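You operate a simulated robot arm through the tools that you are given. There is no shell and no other tool. Be economical: measure what you need, move in short steps, check, and stop when the job is done.

You are at the controls of a simulated robot arm. One attempt, no reset.

TASK
Put one of the heel caps from the packing table on the top of the low cupboard. Then close the grey door. Then turn the left stretcher knob to 0. Then open the table drawer. Do these in the order given.

It is judged by the outcome, as a careful person would: the job done as asked, and still so three seconds after it is handed in. It fails if anything else is knocked over, pushed out of place, dropped, spilled or broken. A push-on lid holds only when it is set on centred and level and pressed home; a screw cap is set on level and turned clockwise until tight.

THE ROBOT
A 6-joint arm with a two-finger gripper on a trunk, on a base that drives. Base frame: it is fixed to the floor where the robot stands at the start and does not move with it; the origin is under the middle of the robot, x ahead of it, y to its left, z up. Units: m, rad, N and s.
Its first joint turns from -2.897 to 2.897 rad. Places, roughly: grey door [-1.4, -1.1, 0.2]; heel cap (3x3x3 cm) [0.9, 0.4, 0.9]; left stretcher knob [-2.7, -2.4, 1]; table drawer [-2.4, -0.8, 0.7]; top of the low cupboard [-1.8, -1, 0.4]. Payload 3.43 kg.
The TCP is the grasp point between the finger pads, 0.02 m short of the fingertips. In the tool frame z runs along the fingers and y along their closing line. The gripper opens to 0.19 m. The gripper's body begins 0.248 m behind the TCP.
Orientation is told as [roll, pitch, yaw] about the base's x, y, z axes, in that order, counted from this pose: with the fingers straight down and closing along the base's y, the tool's x points along the base's -x, its y along +y and its z along -z.

THE INTERFACE
- The arm moves only by the tool servo_tool. Its arguments are lists of equal length, an entry for each row: "rot": the turn, a rotation vector about the tool's x, y, z in rad, a list of three; "linear": the shift along the tool's x, y, z in m, a list of three; "grip": the gripper command, from -1 (shut) to 1 (fully open), values between in proportion. In form: {"rot": [[ax, ay, az], ...], "linear": [[dx, dy, dz], ...], "grip": [grip, ...]}. A call has 1 to 20 rows; each row shifts and turns the commanded pose from where the row before left it, along the tool's axes as they then stand. Each row takes 0.2 s and may step no farther than 0.05 m and 0.15 rad from the row before; otherwise, or with a gripper value out of range, the whole call is refused. Where a pose cannot be reached the arm comes as near as it can. A force on the tool above 40 N (or 10 N above the force at the start of the call, whichever is more), or a blocked arm, ends the call early, and 0.2 s more pass. The fingers move at their own pace (about 0.045 m/s each) and stop on an object; they squeeze with about 37 N. The grip force told is the motor's: it shows also when the fingers shut on nothing. Time passes only in rows, and 0.2 s behind the last, so rows that do not move let the fingers close. It gives the time, the measured TCP pose, the force on the tool (base axes), the opening and the grip force at its end, in the units of the frame above (readings bear some noise), with the torque about the TCP (base axes, N m) and any sound that the robot's microphone picked up, and new pictures: "pictures" is both (left out), scene, wrist or none.
- Cameras (640 x 400 px; columns grow to the right, rows downward): "scene" is now at [-0.0436, 0.124, 1.2872]; the picture's right is [-0.96, -0.30, -0.00], its down [-0.22, 0.71, -0.67] and it looks along [0.20, -0.64, -0.74] (base axes); focal length 214 px, centre (320, 200). "wrist" rides on the gripper at [0.07, -0.008, -0.288] in the tool frame; the picture's right is [0.12, 0.99, 0.00], its down [-0.96, 0.12, -0.25] and it looks along [-0.25, 0.03, 0.97] (tool axes); focal length 261 px, centre (320, 200). There is no depth. A picture from a camera that has moved, and an enlarged one, comes with that camera's place and axes in the base frame and with its lens. The place of the scene camera against the robot may be out by one fixed shift of up to 0.018 m in any direction.
- slide_trunk(by): slides the trunk up (or, below 0, down) by that many m; the arm and the scene camera ride with it, the base frame stays. It gives what a move gives, with no picture.
- steer(legs): drives the robot by 1 to 6 legs, each [ahead, turn to the left] in m and rad, along the robot's own axes; the way and the turn of a leg run together, so that a leg with both is an arc; at most 1.5 m and 3.142 rad a leg. The arm and the cameras ride along, it lands a little off, and it stops where it bumps. It gives what a move gives, and a new picture of the scene camera.
- turn_head(pan, tilt): turns the head with the scene camera to pan (to the left, within 2.705 rad either way) and tilt (down, from -0.506 to 1.204), counted from straight ahead of the robot. It gives what a move gives, and a new picture of the scene camera.
- enlarge(camera, box): a new picture of the part [left, top, right, bottom] of that camera's present view, enlarged. The clock stands still meanwhile.
- finish_job(): hands the job in; it is judged then, once.

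Go step by step. Nothing tells you exact positions but the pictures and the camera data: compare them with the known pose of the tool, close in by small moves and look again before you grip or let go. The budget is 165 turns and 260 pictures, counting those below and the enlarged ones. Unless the task says otherwise, let go and move clear before handing in, and close with one line.

The tools are called after "Emit:" as a command line: name --argument value ..., lists and objects as JSON in quotes. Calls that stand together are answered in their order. servo_tool: Moves the arm, as the interface text tells. Its arguments: {"type":"object","properties":{"rot":{"type":"array","items":{"type":"array","items":{"type":"number"}}},"linear":{"type":"array","items":{"type":"array","items":{"type":"number"}}},"grip":{"type":"array","items":{"type":"number"}},"pictures":{"type":"string","enum":["both","scene","wrist","none"]}},"required":["rot","linear","grip"]} The other tools are called the same way: slide_trunk (by) slides the trunk up or down; steer (legs) drives the base; turn_head (pan, tilt) turns the head that bears the scene camera; enlarge (camera, box) takes an enlarged picture of a part of a camera's view; finish_job () hands the job in.

At the start:

```text
t: 0.0
eef_pos: [-0.6356, -0.3396, 1.0424]
ee_rot: [-0.001, 0.001, 0.001]
wrist_force: [-0.6, -0.3, 0.2]
torque: [-0.02, 0.0, 0.02]
gripper_width: 0.1903
grasp_force: 0.0
trunk travel left (down, up): [-0.1, 0.14]
robot x, y, heading: [0.0007, -0.0001, 0.0]
head pan, tilt: [-1.271, 0.838]
```

scene: 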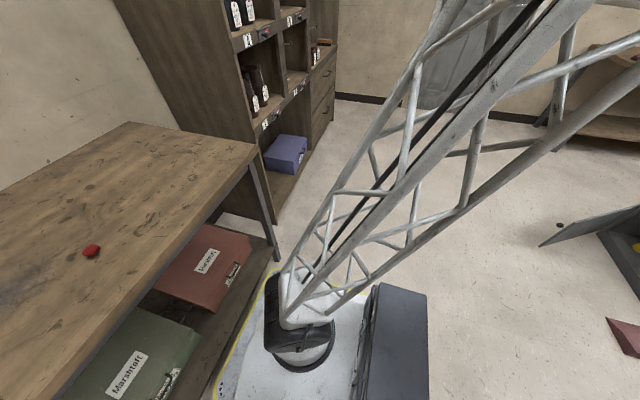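
wrist: 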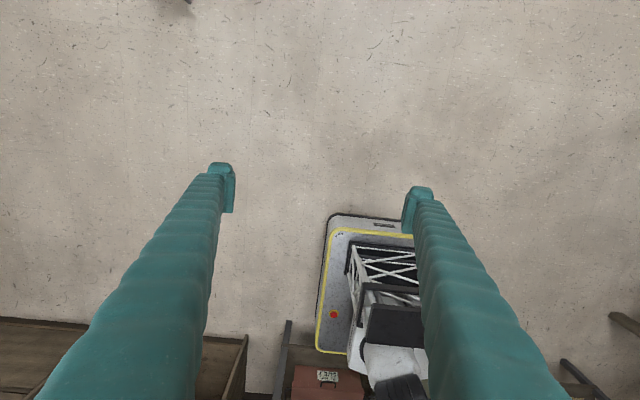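

The view shows a table edge with a red piece and the arm. I'll turn the head to look at the packing table and around.

Emit:
turn_head --pan 0.4 --tilt 0.6

Emit:
turn_head --pan -2.5 --tilt 0.5

Emit:
turn_head --pan 2.6 --tilt 0.5

```text
t: 1.7
eef_pos: [-0.6354, -0.3386, 1.0435]
ee_rot: [0.0, 0.0, 0.0]
wrist_force: [-0.3, -0.6, 0.3]
torque: [0.0, -0.03, -0.01]
gripper_width: 0.19
grasp_force: 0.1
trunk travel left (down, up): [-0.1, 0.14]
robot x, y, heading: [-0.0027, -0.0018, -0.002]
head pan, tilt: [0.4, 0.6]
camera scene: at [0.0145, 0.2336, 1.3071], right [0.39, -0.92, 0.0], down [-0.52, -0.22, -0.83], along [0.76, 0.32, -0.56], focal length 214 px, centre (320, 200)
```

scene: 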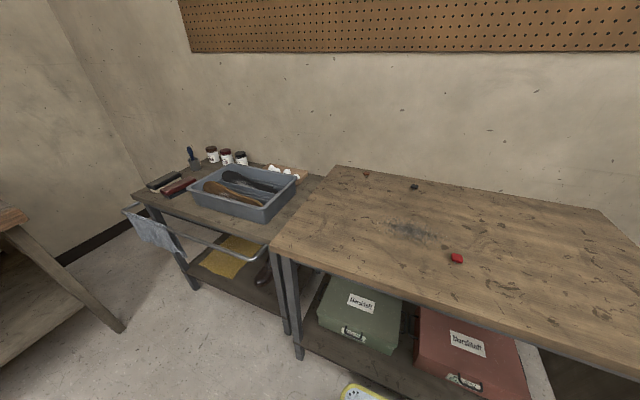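

```text
t: 4.2
eef_pos: [-0.6351, -0.3404, 1.0422]
ee_rot: [0.0, -0.001, 0.0]
wrist_force: [0.2, -0.1, 0.7]
torque: [0.01, 0.03, 0.02]
gripper_width: 0.19
grasp_force: 0.0
trunk travel left (down, up): [-0.1, 0.14]
robot x, y, heading: [-0.0028, -0.0005, 0.005]
head pan, tilt: [-2.499, 0.499]
camera scene: at [-0.1398, 0.1447, 1.3162], right [-0.6, 0.8, 0.0], down [0.38, 0.29, -0.88], along [-0.7, -0.53, -0.48], focal length 214 px, centre (320, 200)
```

scene: 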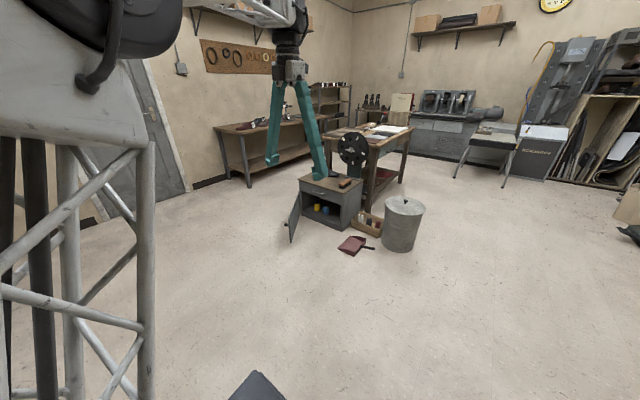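

```text
t: 8.2
eef_pos: [-0.635, -0.3395, 1.0432]
ee_rot: [-0.002, -0.001, 0.0]
wrist_force: [-0.5, -0.3, -0.1]
torque: [-0.04, -0.03, -0.04]
gripper_width: 0.19
grasp_force: 0.1
trunk travel left (down, up): [-0.1, 0.14]
robot x, y, heading: [0.0021, -0.0004, 0.001]
head pan, tilt: [2.601, 0.499]
camera scene: at [-0.1449, 0.2461, 1.3162], right [0.52, 0.86, 0.0], down [0.41, -0.25, -0.88], along [-0.75, 0.45, -0.48], focal length 214 px, centre (320, 200)
```

scene: 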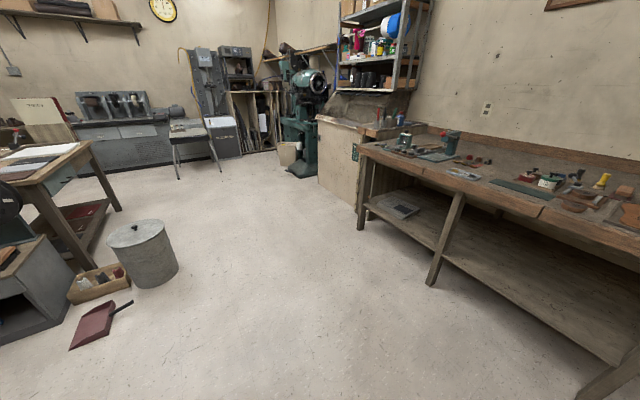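

The packing table seems to be ahead; several small pieces are on it. I'll look closer.

Emit:
turn_head --pan 0.0 --tilt 0.6

Emit:
enlarge --camera "scene" --box '[180, 140, 400, 280]'

```text
t: 10.6
eef_pos: [-0.6352, -0.3394, 1.0433]
ee_rot: [0.001, 0.0, -0.001]
wrist_force: [0.4, 0.4, -0.5]
torque: [0.02, 0.0, 0.04]
gripper_width: 0.1899
grasp_force: 0.1
trunk travel left (down, up): [-0.1, 0.14]
robot x, y, heading: [-0.0007, -0.0002, -0.003]
head pan, tilt: [0.0, 0.6]
camera scene: at [0.0215, 0.1993, 1.3071], right [0.0, -1.0, 0.0], down [-0.56, 0.0, -0.83], along [0.83, 0.0, -0.56], focal length 214 px, centre (320, 200)
```

scene: 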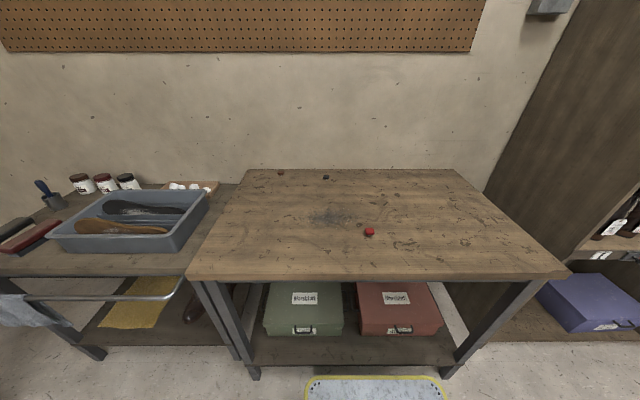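

```text
2.86 times, centred on (290, 210) of scene
camera zoom: at [0.0215, 0.1993, 1.3071], right [0.0, -1.0, 0.0], down [-0.56, 0.0, -0.83], along [0.83, 0.0, -0.56], focal length 613 px, centre (406, 171)
```

zoom: 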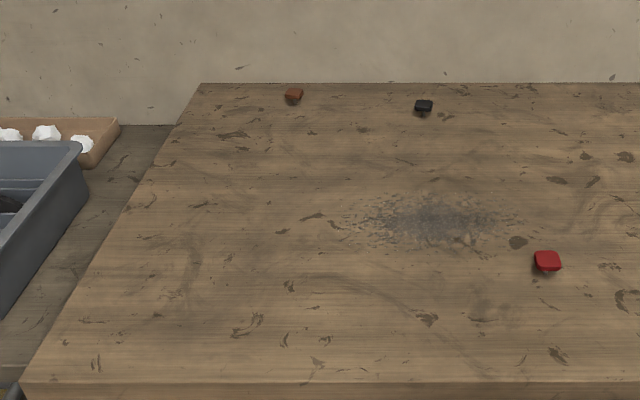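

Three heel caps are on the table; the red one at about (0.49, 0.055) is nearest and on its own. I'll pull the arm in, then swing it round the right side toward the front.

Emit:
servo_tool --rot '[[0, 0, 0], [0, 0, 0], [0, 0, 0], [0, 0, 0], [0, 0, -0.0909], [0, 0, -0.0909], [0, 0, -0.0909], [0, 0, -0.0909], [0, 0, -0.0909], [0, 0, -0.0909]]' --linear '[[-0.0375, 0.02, 0], [-0.0375, 0.02, 0], [-0.0375, 0.02, 0], [-0.0375, 0.02, 0], [-0.0254, -0.0428, 0], [-0.0254, -0.0428, 0], [-0.0254, -0.0428, 0], [-0.0254, -0.0428, 0], [-0.0254, -0.0428, 0], [-0.0254, -0.0428, 0]]' --grip '[1, 1, 1, 1, 1, 1, 1, 1, 1, 1]' --pictures "none"

```text
t: 12.8
eef_pos: [-0.2796, -0.4721, 1.0419]
ee_rot: [0.0, 0.0, 0.546]
wrist_force: [-0.4, -0.2, 0.4]
torque: [-0.1, -0.12, -0.03]
gripper_width: 0.1901
grasp_force: 0.0
trunk travel left (down, up): [-0.1, 0.14]
robot x, y, heading: [0.0013, -0.0023, -0.004]
head pan, tilt: [0.0, 0.6]
```

The arc works as planned. Continuing the swing.

Emit:
servo_tool --rot '[[0, 0, -0.0909], [0, 0, -0.0909], [0, 0, -0.0909], [0, 0, -0.0909], [0, 0, -0.0909], [0, 0, -0.0909], [0, 0, -0.0909], [0, 0, -0.0909], [0, 0, -0.0909], [0, 0, -0.0909], [0, 0, -0.0909], [0, 0, -0.0909], [0, 0, -0.0909], [0, 0, -0.0909], [0, 0, -0.0909], [0, 0, -0.0909], [0, 0, -0.0909], [0, 0, -0.0909], [0, 0, -0.0909], [0, 0, -0.0909]]' --linear '[[-0.0254, -0.0428, 0], [-0.0254, -0.0428, 0], [-0.0254, -0.0428, 0], [-0.0254, -0.0428, 0], [-0.0254, -0.0428, 0], [-0.0254, -0.0428, 0], [-0.0254, -0.0428, 0], [-0.0254, -0.0428, 0], [-0.0254, -0.0428, 0], [-0.0254, -0.0428, 0], [-0.0254, -0.0428, 0], [-0.0254, -0.0428, 0], [-0.0254, -0.0428, 0], [-0.0254, -0.0428, 0], [-0.0254, -0.0428, 0], [-0.0254, -0.0428, 0], [-0.0254, -0.0428, 0], [-0.0254, -0.0428, 0], [-0.0254, -0.0428, 0], [-0.0254, -0.0428, 0]]' --grip '[1, 1, 1, 1, 1, 1, 1, 1, 1, 1, 1, 1, 1, 1, 1, 1, 1, 1, 1, 1]'

```text
t: 17.0
eef_pos: [0.523, -0.1541, 1.0422]
ee_rot: [0.0, 0.0, 2.367]
wrist_force: [-0.9, -0.8, -0.1]
torque: [0.11, 0.02, -0.02]
gripper_width: 0.19
grasp_force: 0.1
trunk travel left (down, up): [-0.1, 0.14]
robot x, y, heading: [-0.0023, -0.0019, -0.003]
head pan, tilt: [0.0, 0.6]
camera scene: at [0.0215, 0.199, 1.3072], right [0.0, -1.0, 0.0], down [-0.56, 0.0, -0.83], along [0.83, 0.0, -0.56], focal length 214 px, centre (320, 200)
camera wrist: at [0.5786, -0.1977, 1.33], right [-0.61, -0.79, 0.0], down [-0.77, 0.59, 0.25], along [-0.2, 0.15, -0.97], focal length 261 px, centre (320, 200)
```

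scene: 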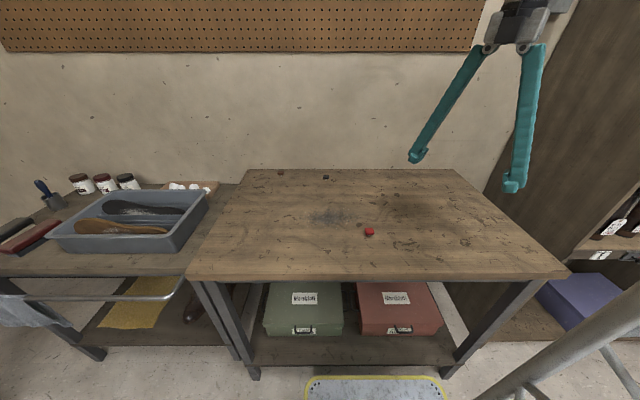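
wrist: 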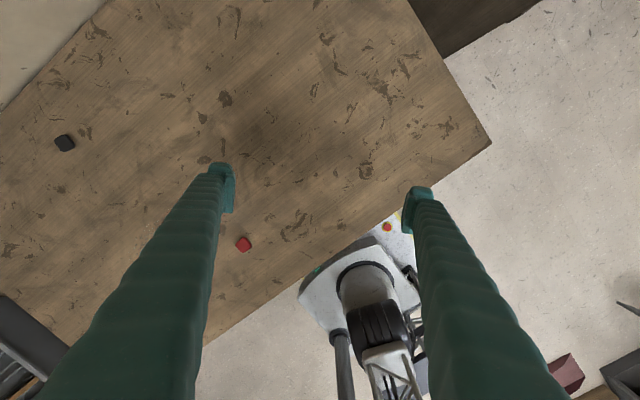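

The red cap is near (0.503, 0.045, ~0.87). I'll move above it and look closer.

Emit:
servo_tool --rot '[[0, 0, 0], [0, 0, 0], [0, 0, 0], [0, 0, 0], [0, 0, 0], [0, 0, 0], [0, 0, 0]]' --linear '[[-0.0306, -0.0256, 0], [-0.0306, -0.0256, 0], [-0.0306, -0.0256, 0], [-0.0306, -0.0256, 0], [-0.0306, -0.0256, 0], [0, 0, 0.04], [0, 0, 0.04]]' --grip '[0, 0, 0, 0, 0, -0.2, -0.2]'

Emit:
enlarge --camera "wrist" --box '[240, 120, 400, 220]'

```text
t: 18.6
eef_pos: [0.504, 0.0415, 0.963]
ee_rot: [0.0, 0.0, 2.364]
wrist_force: [-0.9, -0.2, -0.4]
torque: [0.0, -0.05, -0.01]
gripper_width: 0.0761
grasp_force: 0.1
trunk travel left (down, up): [-0.1, 0.14]
robot x, y, heading: [0.0006, -0.0026, 0.002]
head pan, tilt: [0.0, 0.6]
camera scene: at [0.0214, 0.1994, 1.3072], right [0.0, -1.0, 0.0], down [-0.56, 0.0, -0.83], along [0.83, 0.0, -0.56], focal length 214 px, centre (320, 200)
camera wrist: at [0.5589, -0.0013, 1.25], right [-0.61, -0.79, 0.0], down [-0.77, 0.59, 0.25], along [-0.2, 0.15, -0.97], focal length 261 px, centre (320, 200)
```

scene: 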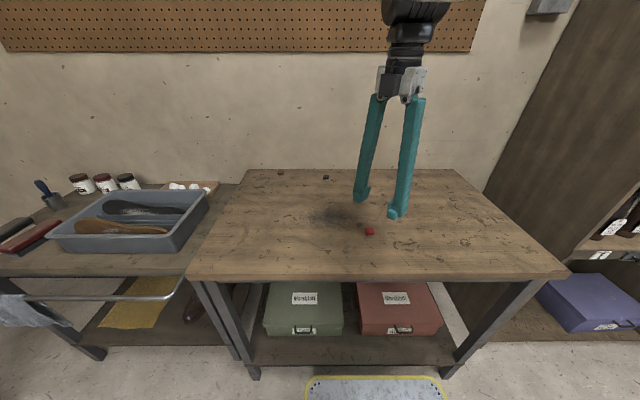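
wrist: 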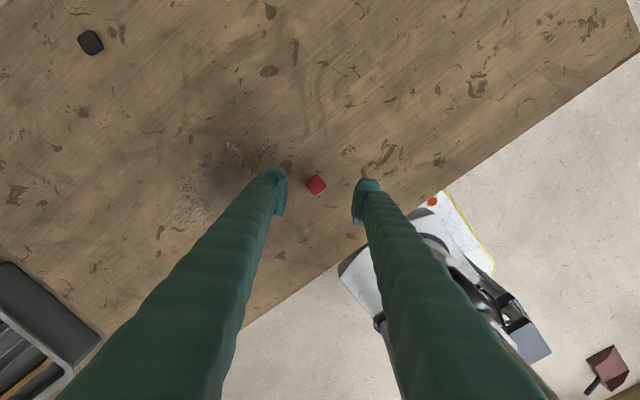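

```text
4.00 times, centred on (320, 170) of wrist
camera zoom: at [0.5589, -0.0013, 1.25], right [-0.61, -0.79, 0.0], down [-0.77, 0.59, 0.25], along [-0.2, 0.15, -0.97], focal length 1043 px, centre (320, 320)
```

zoom: 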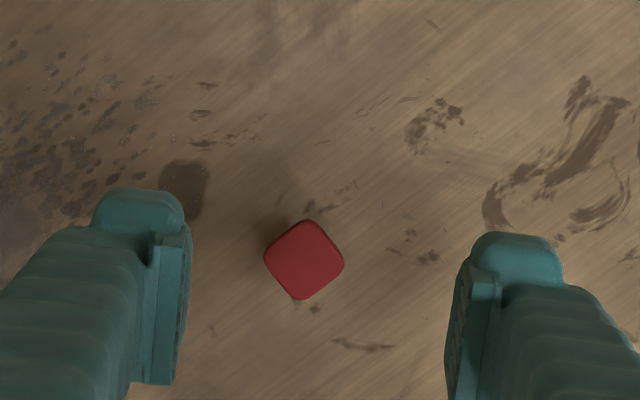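

The cap is square with its sides along the base axes, at about (0.503, 0.048). I'll turn to yaw π and lower.

Emit:
servo_tool --rot '[[0, 0, -0.13], [0, 0, -0.13], [0, 0, -0.13], [0, 0, -0.13], [0, 0, -0.13], [0, 0, -0.127], [0, 0, 0], [0, 0, 0]]' --linear '[[0, 0, 0], [0, 0, 0], [0, 0, 0], [0, 0, 0], [0, 0, 0], [0, 0, 0], [0, -0.006, 0.025], [0, 0, 0.02]]' --grip '[-0.2, -0.2, -0.2, -0.2, -0.2, -0.2, -0.2, -0.2]'

Emit:
enlarge --camera "wrist" --box '[240, 120, 400, 220]'

Emit:
enlarge --camera "scene" --box '[320, 180, 420, 260]'

```text
t: 20.4
eef_pos: [0.5018, 0.0584, 0.9177]
ee_rot: [0.002, -0.001, -3.141]
wrist_force: [-0.7, 0.8, -0.3]
torque: [0.0, -0.05, -0.01]
gripper_width: 0.0761
grasp_force: 0.0
out of reach, approached as far as the arm can: row 6
trunk travel left (down, up): [-0.1, 0.14]
robot x, y, heading: [0.001, -0.0011, -0.001]
head pan, tilt: [0.0, 0.6]
camera scene: at [0.0215, 0.1994, 1.3071], right [0.0, -1.0, 0.0], down [-0.56, 0.0, -0.83], along [0.83, 0.0, -0.56], focal length 214 px, centre (320, 200)
camera wrist: at [0.5718, 0.0667, 1.2052], right [0.12, -0.99, 0.0], down [-0.96, -0.12, 0.25], along [-0.25, -0.03, -0.97], focal length 261 px, centre (320, 200)
```

scene: 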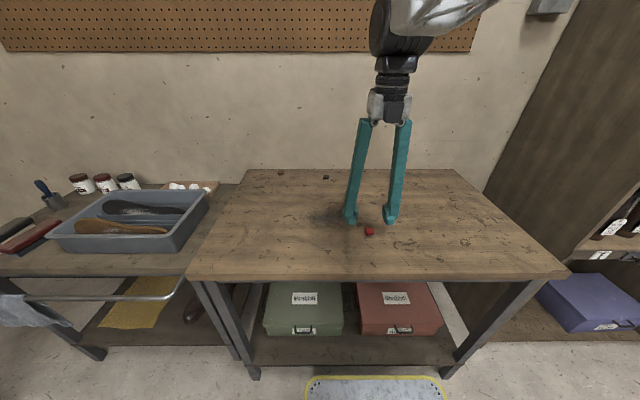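
wrist: 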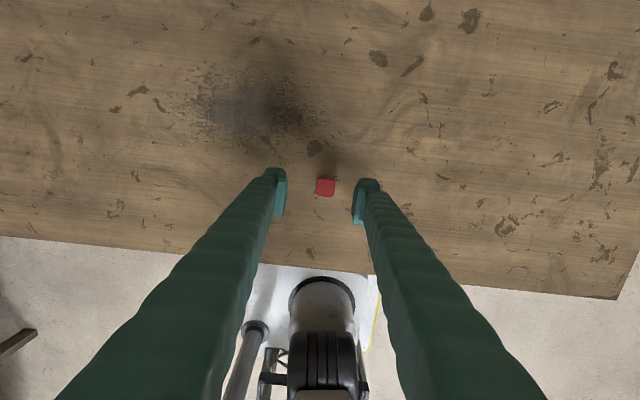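

```text
4.00 times, centred on (320, 170) of wrist
camera zoom: at [0.5718, 0.0667, 1.2052], right [0.12, -0.99, 0.0], down [-0.96, -0.12, 0.25], along [-0.25, -0.03, -0.97], focal length 1043 px, centre (320, 320)
```

zoom: 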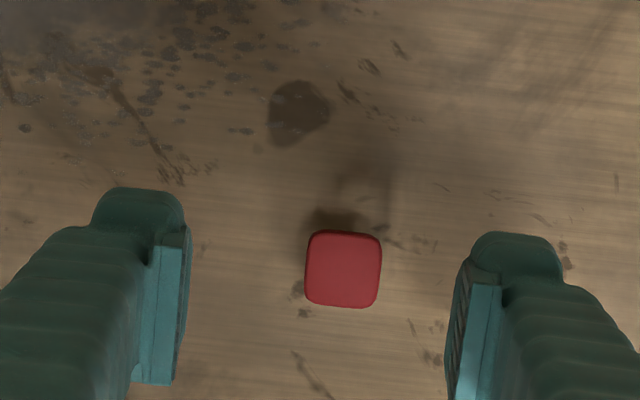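

```text
5.00 times, centred on (370, 220) of scene
camera zoom: at [0.0215, 0.1994, 1.3071], right [0.0, -1.0, 0.0], down [-0.56, 0.0, -0.83], along [0.83, 0.0, -0.56], focal length 1072 px, centre (70, 100)
```

zoom: 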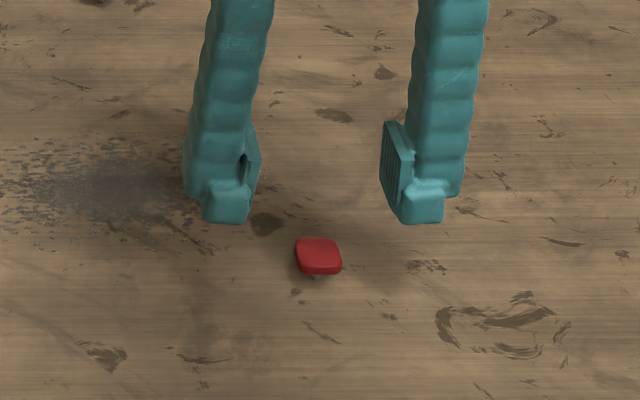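

The cap has a small stem beneath its head; triangulation puts its top near (0.500, 0.0505, 0.855). I'll align and lower a little more, then check.

Emit:
servo_tool --rot '[[0, 0, 0], [0, 0, 0], [0, 0, 0]]' --linear '[[-0.002, 0.008, 0.02], [0, 0, 0.02], [0, 0, 0]]' --grip '[-0.3, -0.3, -0.3]' --pictures "none"

Emit:
enlarge --camera "wrist" --box '[240, 120, 400, 220]'

Emit:
enlarge --camera "scene" --box '[330, 200, 410, 250]'

```text
t: 21.2
eef_pos: [0.5014, 0.0516, 0.8775]
ee_rot: [0.005, 0.001, 3.134]
wrist_force: [-0.8, -0.2, -0.9]
torque: [0.02, 0.03, 0.02]
gripper_width: 0.0666
grasp_force: 0.0
trunk travel left (down, up): [-0.1, 0.14]
robot x, y, heading: [0.0018, -0.0004, -0.0]
head pan, tilt: [0.0, 0.6]
```

```text
4.00 times, centred on (320, 170) of wrist
camera zoom: at [0.5703, 0.0609, 1.1644], right [0.11, -0.99, 0.01], down [-0.96, -0.11, 0.25], along [-0.24, -0.04, -0.97], focal length 1043 px, centre (320, 320)
```

zoom: 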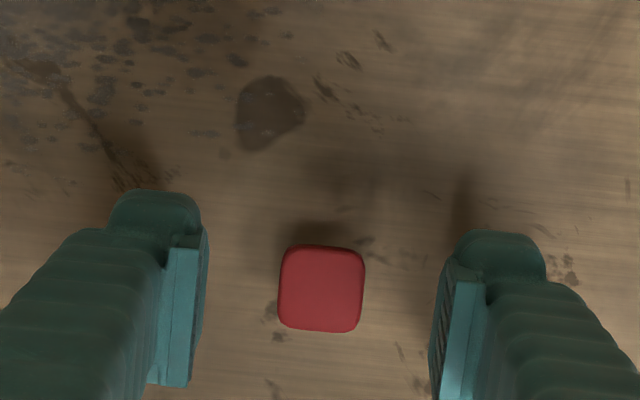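

```text
8.00 times, centred on (370, 225) of scene
camera zoom: at [0.0216, 0.1994, 1.3071], right [0.0, -1.0, 0.0], down [-0.56, 0.0, -0.83], along [0.83, 0.0, -0.56], focal length 1716 px, centre (-80, 0)
```

zoom: 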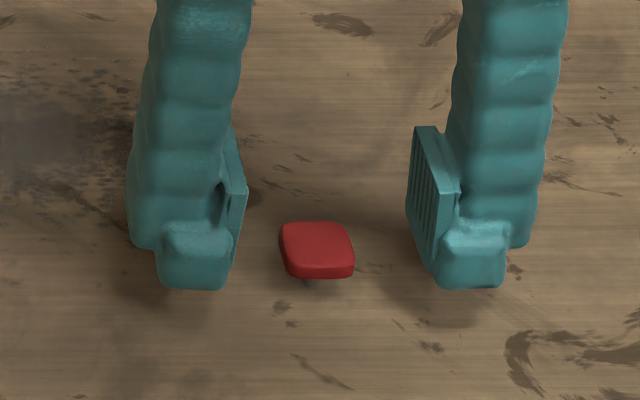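

Well centred. Lowering a further 2 cm and checking.

Emit:
servo_tool --rot '[[0, 0, 0], [0, 0, 0], [0, 0, 0]]' --linear '[[0, 0, 0.01], [0, 0, 0.01], [0, 0, 0]]' --grip '[-0.35, -0.35, -0.35]' --pictures "none"

Emit:
enlarge --camera "wrist" --box '[240, 120, 400, 220]'

Emit:
enlarge --camera "scene" --box '[330, 200, 410, 250]'

```text
t: 22.0
eef_pos: [0.5009, 0.0509, 0.8602]
ee_rot: [0.006, 0.004, 3.136]
wrist_force: [-2.6, -1.4, 29.6]
torque: [1.23, 0.09, 0.15]
gripper_width: 0.0617
grasp_force: 0.0
trunk travel left (down, up): [-0.1, 0.14]
robot x, y, heading: [-0.0015, -0.0004, 0.001]
head pan, tilt: [0.0, 0.6]
```

```text
4.00 times, centred on (320, 170) of wrist
camera zoom: at [0.5696, 0.0609, 1.1467], right [0.11, -0.99, 0.01], down [-0.96, -0.11, 0.25], along [-0.24, -0.03, -0.97], focal length 1043 px, centre (320, 320)
```

zoom: 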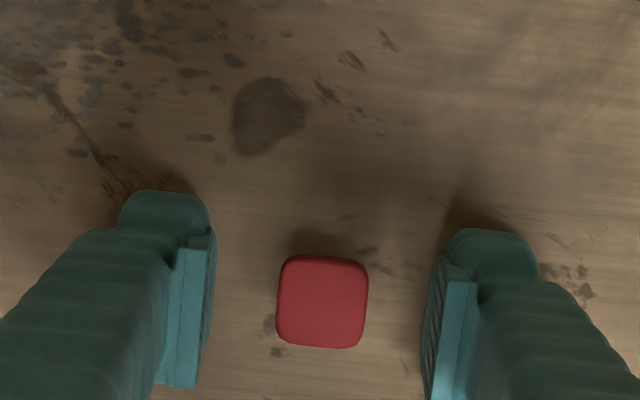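

```text
8.00 times, centred on (370, 225) of scene
camera zoom: at [0.0209, 0.1992, 1.3077], right [0.0, -1.0, 0.0], down [-0.56, 0.0, -0.83], along [0.83, 0.0, -0.56], focal length 1716 px, centre (-80, 0)
```

zoom: 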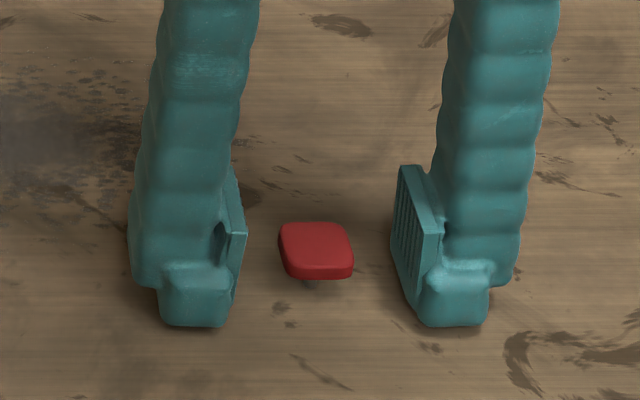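

The fingertips touched the table (≈0.84). I'll rise a bit and close on the cap.

Emit:
servo_tool --rot '[[0, 0, 0], [0, 0, 0], [0, 0, 0], [0, 0, 0], [0, 0, 0], [0, 0, 0], [0, 0, 0], [0, 0, 0]]' --linear '[[0, 0, -0.007], [0, 0, 0], [0, 0, 0], [0, 0, 0], [0, 0, 0], [0, 0, 0], [0, 0, 0], [0, 0, 0]]' --grip '[-0.35, -0.5, -0.6, -0.8, -1, -1, -1, -1]' --pictures "wrist"

Emit:
enlarge --camera "scene" --box '[330, 200, 410, 250]'

```text
t: 23.8
eef_pos: [0.5009, 0.0515, 0.864]
ee_rot: [0.008, 0.004, 3.137]
wrist_force: [0.5, -0.7, 0.1]
torque: [0.0, 0.02, 0.02]
gripper_width: 0.0209
grasp_force: 37.4
trunk travel left (down, up): [-0.1, 0.14]
robot x, y, heading: [-0.0032, -0.0009, 0.004]
head pan, tilt: [0.0, 0.6]
camera wrist: at [0.5701, 0.061, 1.152], right [0.11, -0.99, 0.01], down [-0.96, -0.11, 0.25], along [-0.24, -0.04, -0.97], focal length 261 px, centre (320, 200)
```

wrist: 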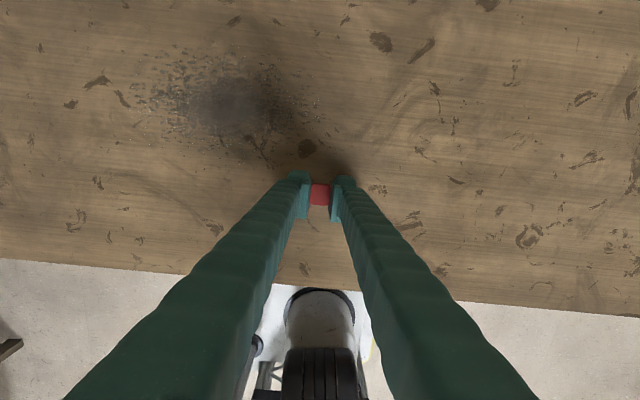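

```text
8.00 times, centred on (370, 225) of scene
camera zoom: at [0.0216, 0.1994, 1.3071], right [0.0, -1.0, 0.0], down [-0.56, 0.0, -0.83], along [0.83, 0.0, -0.56], focal length 1716 px, centre (-80, 0)
```

zoom: 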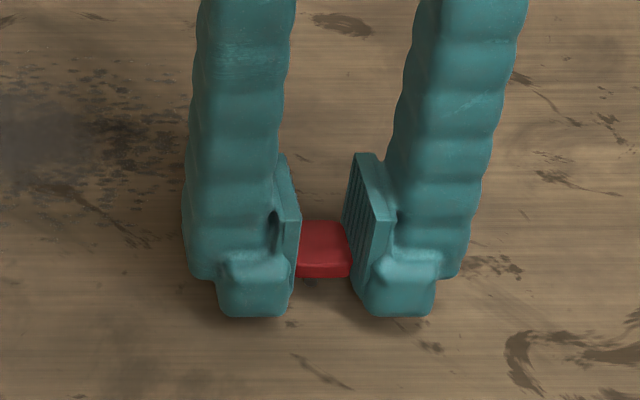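

The cap is gripped (opening 0.021). I'll lift and then back away from the table.

Emit:
servo_tool --rot '[[0, 0, 0], [0, 0, 0], [0, 0, 0], [0, 0, 0]]' --linear '[[0, 0, -0.04], [0, 0, -0.045], [0, 0, -0.045], [-0.02, 0, -0.04]]' --grip '[-1, -1, -1, -1]' --pictures "wrist"

Emit:
turn_head --pan -0.3 --tilt 1.1

```text
t: 24.8
eef_pos: [0.48, 0.0522, 1.038]
ee_rot: [0.003, 0.001, 3.135]
wrist_force: [-0.1, -0.7, 0.2]
torque: [-0.02, 0.17, 0.02]
gripper_width: 0.0205
grasp_force: 36.5
out of reach, approached as far as the arm can: row 3
trunk travel left (down, up): [-0.1, 0.14]
robot x, y, heading: [0.0016, -0.0008, -0.002]
head pan, tilt: [0.0, 0.6]
camera wrist: at [0.55, 0.0616, 1.3249], right [0.12, -0.99, 0.0], down [-0.96, -0.11, 0.25], along [-0.25, -0.03, -0.97], focal length 261 px, centre (320, 200)
```

wrist: 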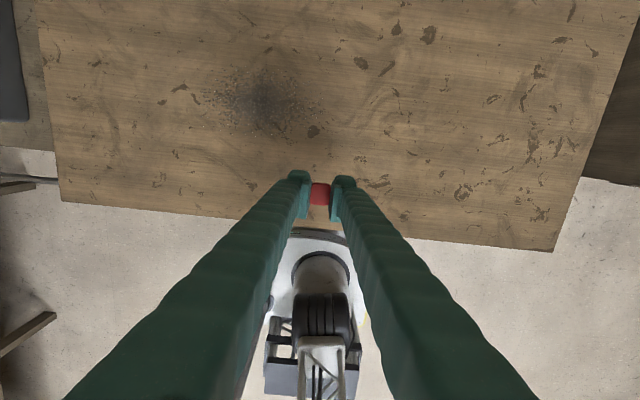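

```text
t: 25.7
eef_pos: [0.4802, 0.0531, 1.0373]
ee_rot: [0.003, 0.002, 3.137]
wrist_force: [-0.7, -0.2, 0.1]
torque: [-0.01, -0.03, -0.02]
gripper_width: 0.0204
grasp_force: 36.5
trunk travel left (down, up): [-0.1, 0.14]
robot x, y, heading: [-0.0008, -0.0003, -0.006]
head pan, tilt: [-0.3, 1.1]
camera scene: at [-0.0064, 0.1807, 1.2685], right [-0.3, -0.96, 0.0], down [-0.85, 0.26, -0.45], along [0.43, -0.13, -0.89], focal length 214 px, centre (320, 200)
```

scene: 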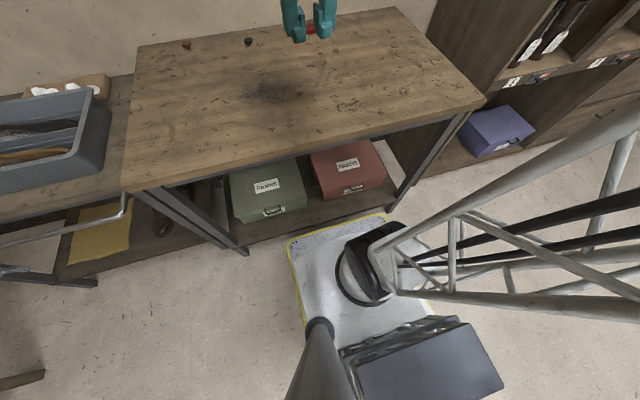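

Cap is held. Base lies just in front of the table; I'll back off, turn right toward the cupboard and drive part way.

Emit:
steer --legs '[[-0.35, 0], [0, -2.245], [0.6, 0]]'

Emit:
turn_head --pan -0.4 --tilt 0.6

```text
t: 36.7
eef_pos: [-1.0186, -0.8504, 1.0372]
ee_rot: [0.003, 0.0, 0.848]
wrist_force: [-0.2, -0.3, 0.1]
torque: [-0.03, -0.01, -0.01]
gripper_width: 0.02
grasp_force: 36.9
trunk travel left (down, up): [-0.1, 0.14]
robot x, y, heading: [-0.7413, -0.4504, -2.29]
head pan, tilt: [-0.3, 1.1]
camera scene: at [-0.6141, -0.5725, 1.2685], right [-0.52, 0.85, 0.0], down [0.76, 0.47, -0.45], along [-0.39, -0.24, -0.89], focal length 214 px, centre (320, 200)
```

scene: 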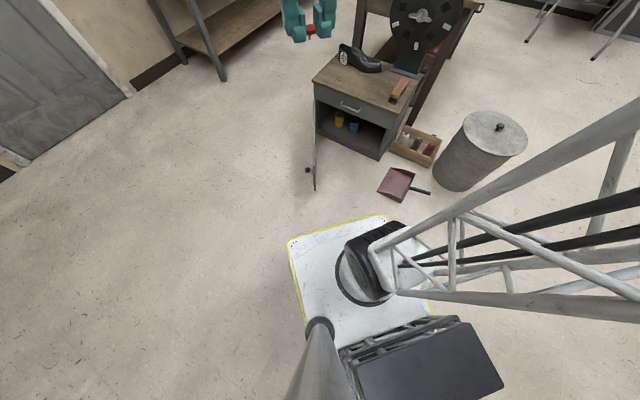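

```text
t: 37.6
eef_pos: [-1.0179, -0.8493, 1.0379]
ee_rot: [0.003, -0.001, 0.845]
wrist_force: [0.9, -0.8, 0.1]
torque: [-0.01, 0.01, -0.02]
gripper_width: 0.0196
grasp_force: 37.1
trunk travel left (down, up): [-0.1, 0.14]
robot x, y, heading: [-0.7421, -0.4533, -2.29]
head pan, tilt: [-0.4, 0.6]
camera scene: at [-0.6398, -0.5781, 1.307], right [-0.44, 0.9, 0.0], down [0.51, 0.25, -0.82], along [-0.74, -0.36, -0.57], focal length 214 px, centre (320, 200)
```

scene: 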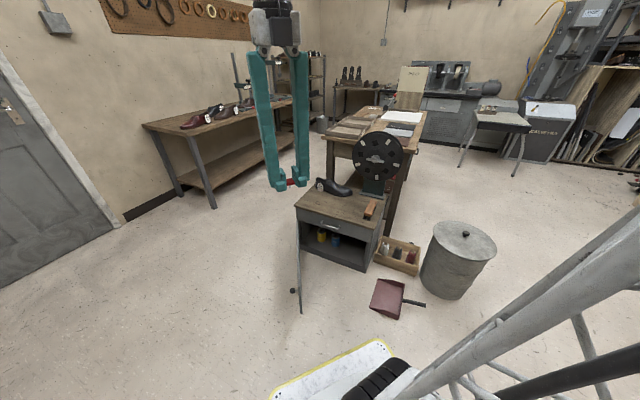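

I see the low cupboard with a shoe, a brush and a wheel on top, its grey door open at the left; a dustpan on the floor ahead. I'll turn and inch up to within reach.

Emit:
steer --legs '[[0, -0.333], [0.2, 0]]'

Emit:
turn_head --pan -0.1 --tilt 0.75

Emit:
enlarge --camera "scene" --box '[230, 90, 430, 240]'

```text
t: 40.3
eef_pos: [-1.3089, -0.8345, 1.0376]
ee_rot: [0.004, -0.001, 0.509]
wrist_force: [-0.2, -0.3, -1.3]
torque: [-0.02, 0.06, -0.02]
gripper_width: 0.0195
grasp_force: 37.0
trunk travel left (down, up): [-0.1, 0.14]
robot x, y, heading: [-0.9166, -0.5546, -2.635]
head pan, tilt: [-0.4, 0.6]
camera scene: at [-0.8618, -0.7054, 1.3071], right [-0.11, 0.99, 0.0], down [0.56, 0.06, -0.83], along [-0.82, -0.09, -0.56], focal length 214 px, centre (320, 200)
```

scene: 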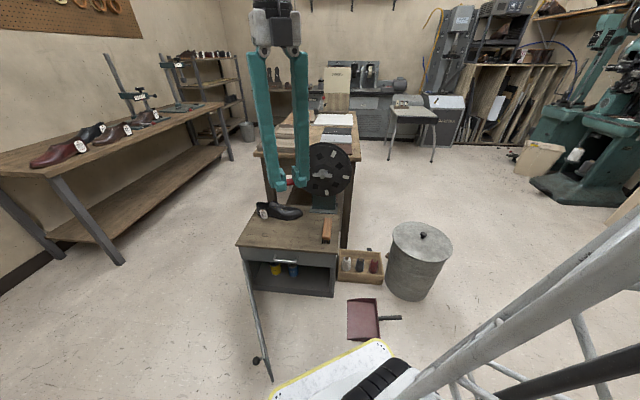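

```text
t: 41.1
eef_pos: [-1.3095, -0.8324, 1.0379]
ee_rot: [0.003, 0.001, 0.507]
wrist_force: [0.0, 0.5, -0.1]
torque: [-0.02, -0.01, 0.02]
gripper_width: 0.0192
grasp_force: 37.6
trunk travel left (down, up): [-0.1, 0.14]
robot x, y, heading: [-0.9178, -0.5528, -2.63]
head pan, tilt: [-0.099, 0.75]
camera scene: at [-0.85, -0.7287, 1.2943], right [-0.4, 0.92, 0.0], down [0.62, 0.27, -0.73], along [-0.67, -0.29, -0.68], focal length 214 px, centre (320, 200)
```

scene: 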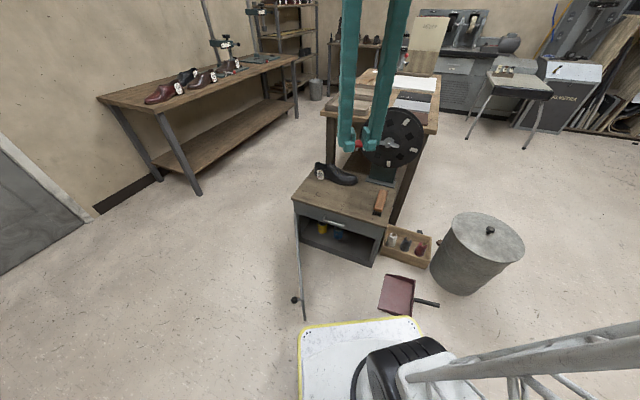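

```text
2.67 times, centred on (330, 165) of scene
camera zoom: at [-0.85, -0.7287, 1.2943], right [-0.4, 0.92, 0.0], down [0.62, 0.27, -0.73], along [-0.67, -0.29, -0.68], focal length 572 px, centre (293, 293)
```

zoom: 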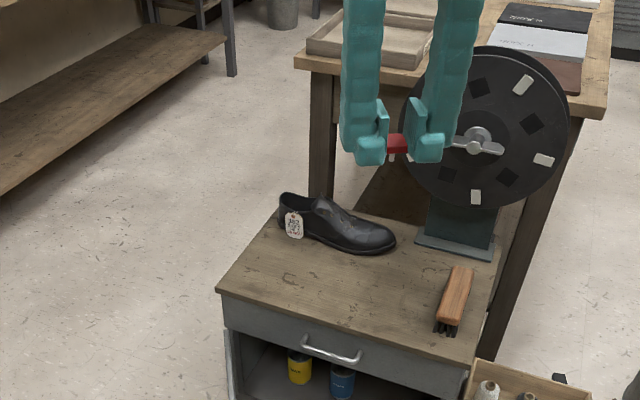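

Top of the cupboard is at about z≈0.45, front edge x≈-1.63, y from -1.25 to -0.70. The free patch near (-1.72, -0.98) between shoe and brush is my target; I'll move above it.

Emit:
servo_tool --rot '[[0, 0, 0.127], [0, 0, 0.127], [0, 0, 0.127], [0, 0, 0.126], [0, 0, 0], [0, 0, 0], [0, 0, 0], [0, 0, 0], [0, 0, 0], [0, 0, 0], [0, 0, 0], [0, 0, 0], [0, 0, 0]]' --linear '[[0, 0, 0], [0, 0, 0], [0, 0, 0], [0, 0, 0], [0.0456, -0.0163, 0], [0.0456, -0.0163, 0], [0.0456, -0.0163, 0], [0.0456, -0.0163, 0], [0.0456, -0.0163, 0], [0.0456, -0.0163, 0], [0.0456, -0.0163, 0], [0.0456, -0.0163, 0], [0.0456, -0.0163, 0]]' --grip '[-1, -1, -1, -1, -1, -1, -1, -1, -1, -1, -1, -1, -1]'

```text
t: 43.9
eef_pos: [-1.7222, -0.9798, 1.0419]
ee_rot: [0.002, 0.004, 0.001]
wrist_force: [0.8, 0.3, 0.1]
torque: [-0.14, 0.23, 0.02]
gripper_width: 0.0197
grasp_force: 37.1
trunk travel left (down, up): [-0.1, 0.14]
robot x, y, heading: [-0.9171, -0.5516, -2.627]
head pan, tilt: [-0.099, 0.75]
camera scene: at [-0.8494, -0.7285, 1.2941], right [-0.4, 0.92, 0.0], down [0.62, 0.27, -0.73], along [-0.67, -0.29, -0.68], focal length 214 px, centre (320, 200)
camera wrist: at [-1.7916, -0.9902, 1.3287], right [-0.12, 0.99, 0.0], down [0.96, 0.12, 0.24], along [0.24, 0.03, -0.97], focal length 261 px, centre (320, 200)
```

scene: 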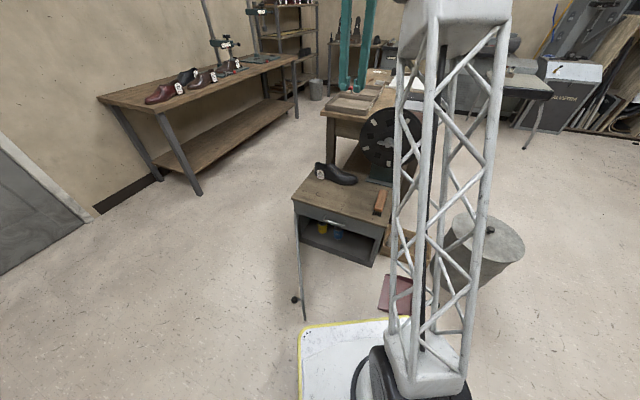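
wrist: 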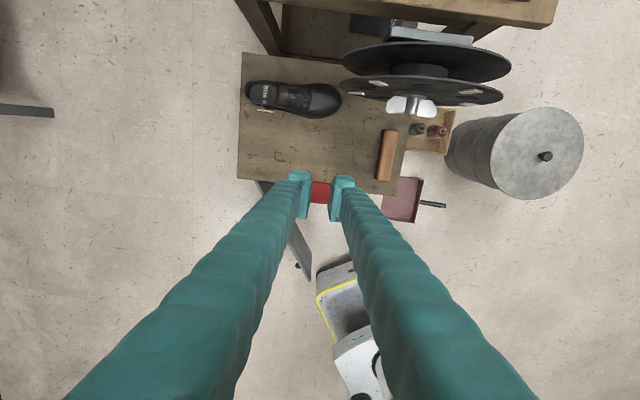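

Clear patch confirmed at (-1.72, -1.0). Lowering the trunk and then the tool part way.

Emit:
slide_trunk --by -0.1

Emit:
servo_tool --rot '[[0, 0, 0], [0, 0, 0], [0, 0, 0], [0, 0, 0], [0, 0, 0], [0, 0, 0], [0, 0, 0]]' --linear '[[0, -0.02, 0.04], [0, 0, 0.048], [0, 0, 0.048], [0, 0, 0.048], [0, 0, 0.048], [0, 0, 0.048], [0, 0, 0.048]]' --grip '[-1, -1, -1, -1, -1, -1, -1]'

```text
t: 45.2
eef_pos: [-1.7207, -0.9808, 0.9409]
ee_rot: [0.004, 0.002, 0.001]
wrist_force: [0.0, -0.4, -0.3]
torque: [0.03, 0.03, 0.02]
gripper_width: 0.0195
grasp_force: 37.0
trunk travel left (down, up): [0.0, 0.24]
robot x, y, heading: [-0.9168, -0.5551, -2.628]
head pan, tilt: [-0.099, 0.75]
```

```text
t: 46.8
eef_pos: [-1.7208, -1.0024, 0.6142]
ee_rot: [-0.001, 0.005, 0.002]
wrist_force: [0.0, 0.3, 1.3]
torque: [-0.01, 0.07, 0.04]
gripper_width: 0.0192
grasp_force: 36.2
trunk travel left (down, up): [0.0, 0.24]
robot x, y, heading: [-0.9171, -0.5523, -2.63]
head pan, tilt: [-0.099, 0.75]
camera scene: at [-0.8497, -0.7286, 1.1943], right [-0.4, 0.92, 0.0], down [0.62, 0.27, -0.73], along [-0.67, -0.29, -0.68], focal length 214 px, centre (320, 200)
camera wrist: at [-1.7917, -1.0116, 0.8999], right [-0.12, 0.99, 0.0], down [0.96, 0.12, 0.24], along [0.24, 0.03, -0.97], focal length 261 px, centre (320, 200)
```

scene: 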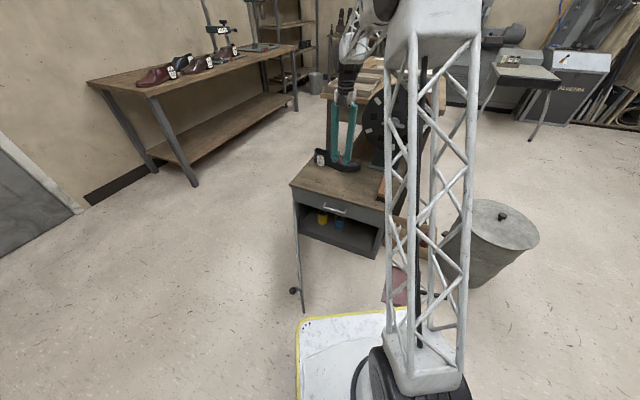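
wrist: 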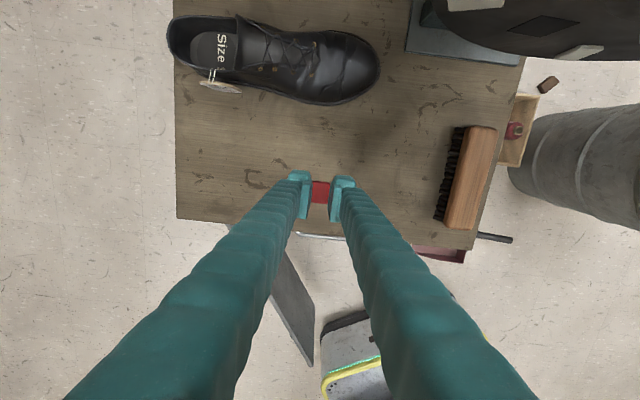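

Surface height ≈0.446. Descending to just above it, then feeling for contact in small steps.

Emit:
servo_tool --rot '[[0, 0, 0], [0, 0, 0], [0, 0, 0], [0, 0, 0], [0, 0, 0], [0, 0, 0]]' --linear '[[0, 0, 0.04], [0, 0, 0.04], [0, 0, 0.03], [0, 0, 0.01], [0, 0, 0.006], [0, 0, 0]]' --grip '[-1, -1, -1, -1, -1, -1]'

Emit:
enlarge --camera "scene" --box '[310, 130, 400, 200]'

```text
t: 48.2
eef_pos: [-1.7217, -0.9991, 0.4868]
ee_rot: [0.004, 0.001, 0.003]
wrist_force: [-0.2, 0.4, -0.4]
torque: [-0.03, -0.01, -0.04]
gripper_width: 0.0187
grasp_force: 36.8
trunk travel left (down, up): [0.0, 0.24]
robot x, y, heading: [-0.9178, -0.5492, -2.63]
head pan, tilt: [-0.099, 0.75]
camera scene: at [-0.8501, -0.7288, 1.1942], right [-0.4, 0.92, 0.0], down [0.62, 0.27, -0.73], along [-0.67, -0.29, -0.68], focal length 214 px, centre (320, 200)
camera wrist: at [-1.7929, -1.0092, 0.7732], right [-0.12, 0.99, 0.0], down [0.96, 0.12, 0.25], along [0.24, 0.03, -0.97], focal length 261 px, centre (320, 200)
```

scene: 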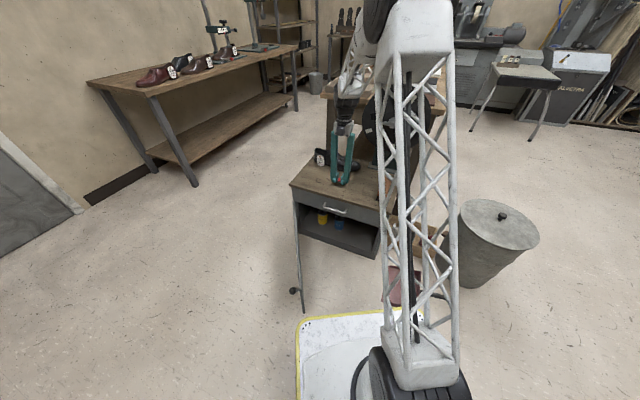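
wrist: 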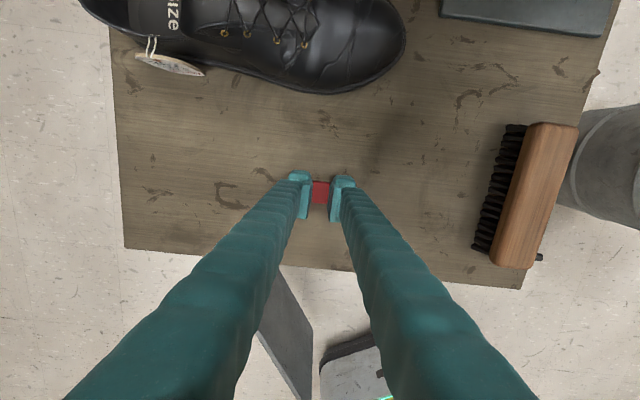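

```text
5.71 times, centred on (355, 165) of scene
camera zoom: at [-0.8501, -0.7288, 1.1942], right [-0.4, 0.92, 0.0], down [0.62, 0.27, -0.73], along [-0.67, -0.29, -0.68], focal length 1226 px, centre (120, 400)
```

zoom: 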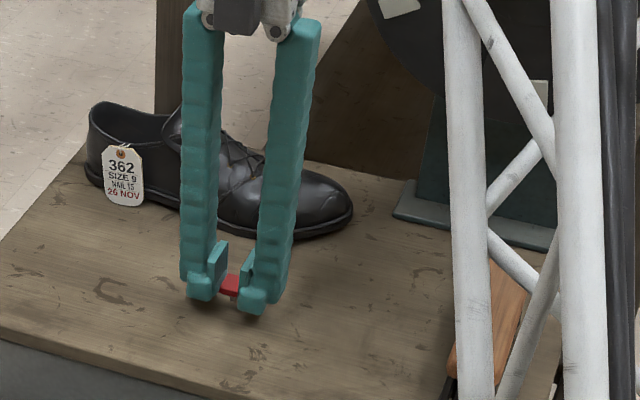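

Nearly there. Stepping down by 3 mm until I feel contact.

Emit:
servo_tool --rot '[[0, 0, 0], [0, 0, 0], [0, 0, 0], [0, 0, 0]]' --linear '[[0, 0, 0.004], [0, 0, 0.004], [0, 0, 0.003], [0, 0, 0]]' --grip '[-1, -1, -1, -1]' --pictures "none"

Emit:
enlarge --camera "scene" --box '[320, 160, 370, 195]'

```text
t: 49.4
eef_pos: [-1.724, -1.0012, 0.4785]
ee_rot: [0.001, 0.006, 0.002]
wrist_force: [7.4, 4.1, 22.3]
torque: [0.08, -0.11, -0.01]
gripper_width: 0.0184
grasp_force: 36.4
trunk travel left (down, up): [0.0, 0.24]
robot x, y, heading: [-0.9124, -0.5523, -2.621]
head pan, tilt: [-0.099, 0.75]
stopped in row 4: the force on the tool passed its limit at 41 N (the readings are from after the stop); the commanded pose is now the measured one
```

```text
11.43 times, centred on (345, 178) of scene
camera zoom: at [-0.8492, -0.7283, 1.1941], right [-0.4, 0.92, 0.0], down [0.62, 0.27, -0.73], along [-0.67, -0.29, -0.68], focal length 2451 px, centre (34, 457)
```

zoom: 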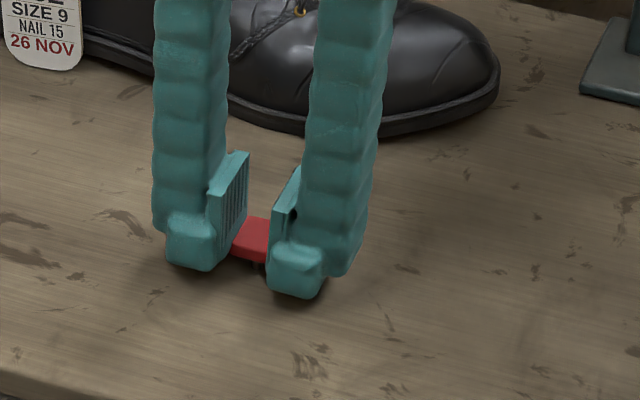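

Contact with the top. Easing up a hair and opening slowly.

Emit:
servo_tool --rot '[[0, 0, 0], [0, 0, 0], [0, 0, 0], [0, 0, 0], [0, 0, 0], [0, 0, 0], [0, 0, 0]]' --linear '[[0, 0, -0.001], [0, 0, 0], [0, 0, 0], [0, 0, 0], [0, 0, 0], [0, 0, 0], [0, 0, 0]]' --grip '[-0.82, -0.77, -0.72, -0.67, -0.62, -0.6, -0.6]'

Emit:
enlarge --camera "scene" --box '[320, 160, 370, 195]'

```text
t: 51.0
eef_pos: [-1.7236, -1.0014, 0.4773]
ee_rot: [0.003, 0.004, 0.002]
wrist_force: [-1.3, -0.3, -0.5]
torque: [0.0, -0.01, -0.01]
gripper_width: 0.0378
grasp_force: 0.1
trunk travel left (down, up): [0.0, 0.24]
robot x, y, heading: [-0.9173, -0.5522, -2.628]
head pan, tilt: [-0.099, 0.75]
camera scene: at [-0.85, -0.7287, 1.1942], right [-0.4, 0.92, 0.0], down [0.62, 0.27, -0.73], along [-0.67, -0.29, -0.68], focal length 214 px, centre (320, 200)
camera wrist: at [-1.793, -1.0103, 0.7644], right [-0.12, 0.99, 0.0], down [0.96, 0.12, 0.24], along [0.24, 0.03, -0.97], focal length 261 px, centre (320, 200)
```

scene: 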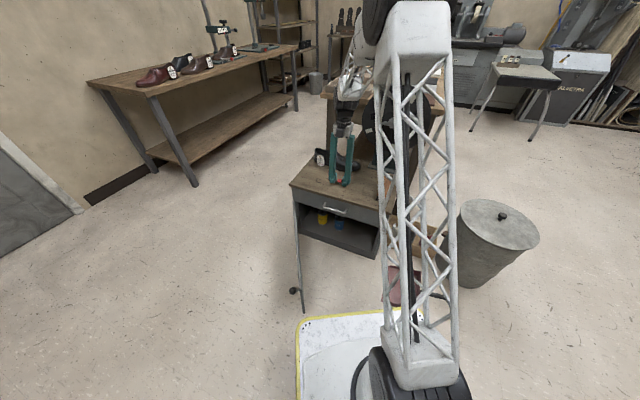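
wrist: 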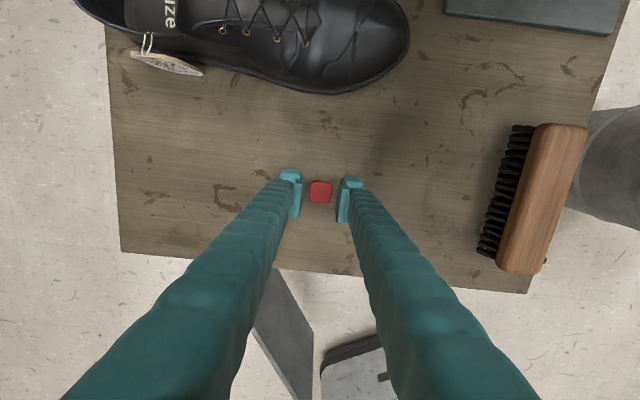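

```text
11.43 times, centred on (345, 178) of scene
camera zoom: at [-0.85, -0.7287, 1.1942], right [-0.4, 0.92, 0.0], down [0.62, 0.27, -0.73], along [-0.67, -0.29, -0.68], focal length 2451 px, centre (34, 457)
```

zoom: 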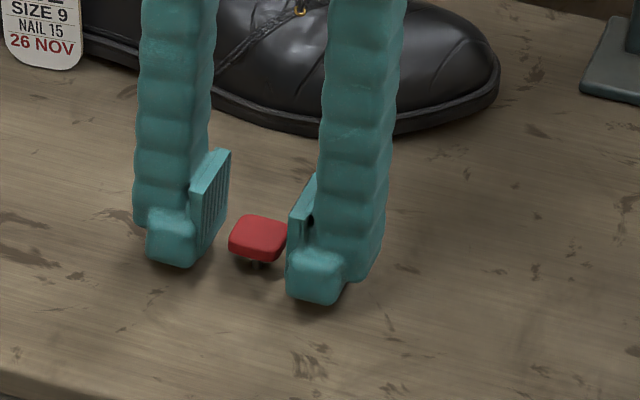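

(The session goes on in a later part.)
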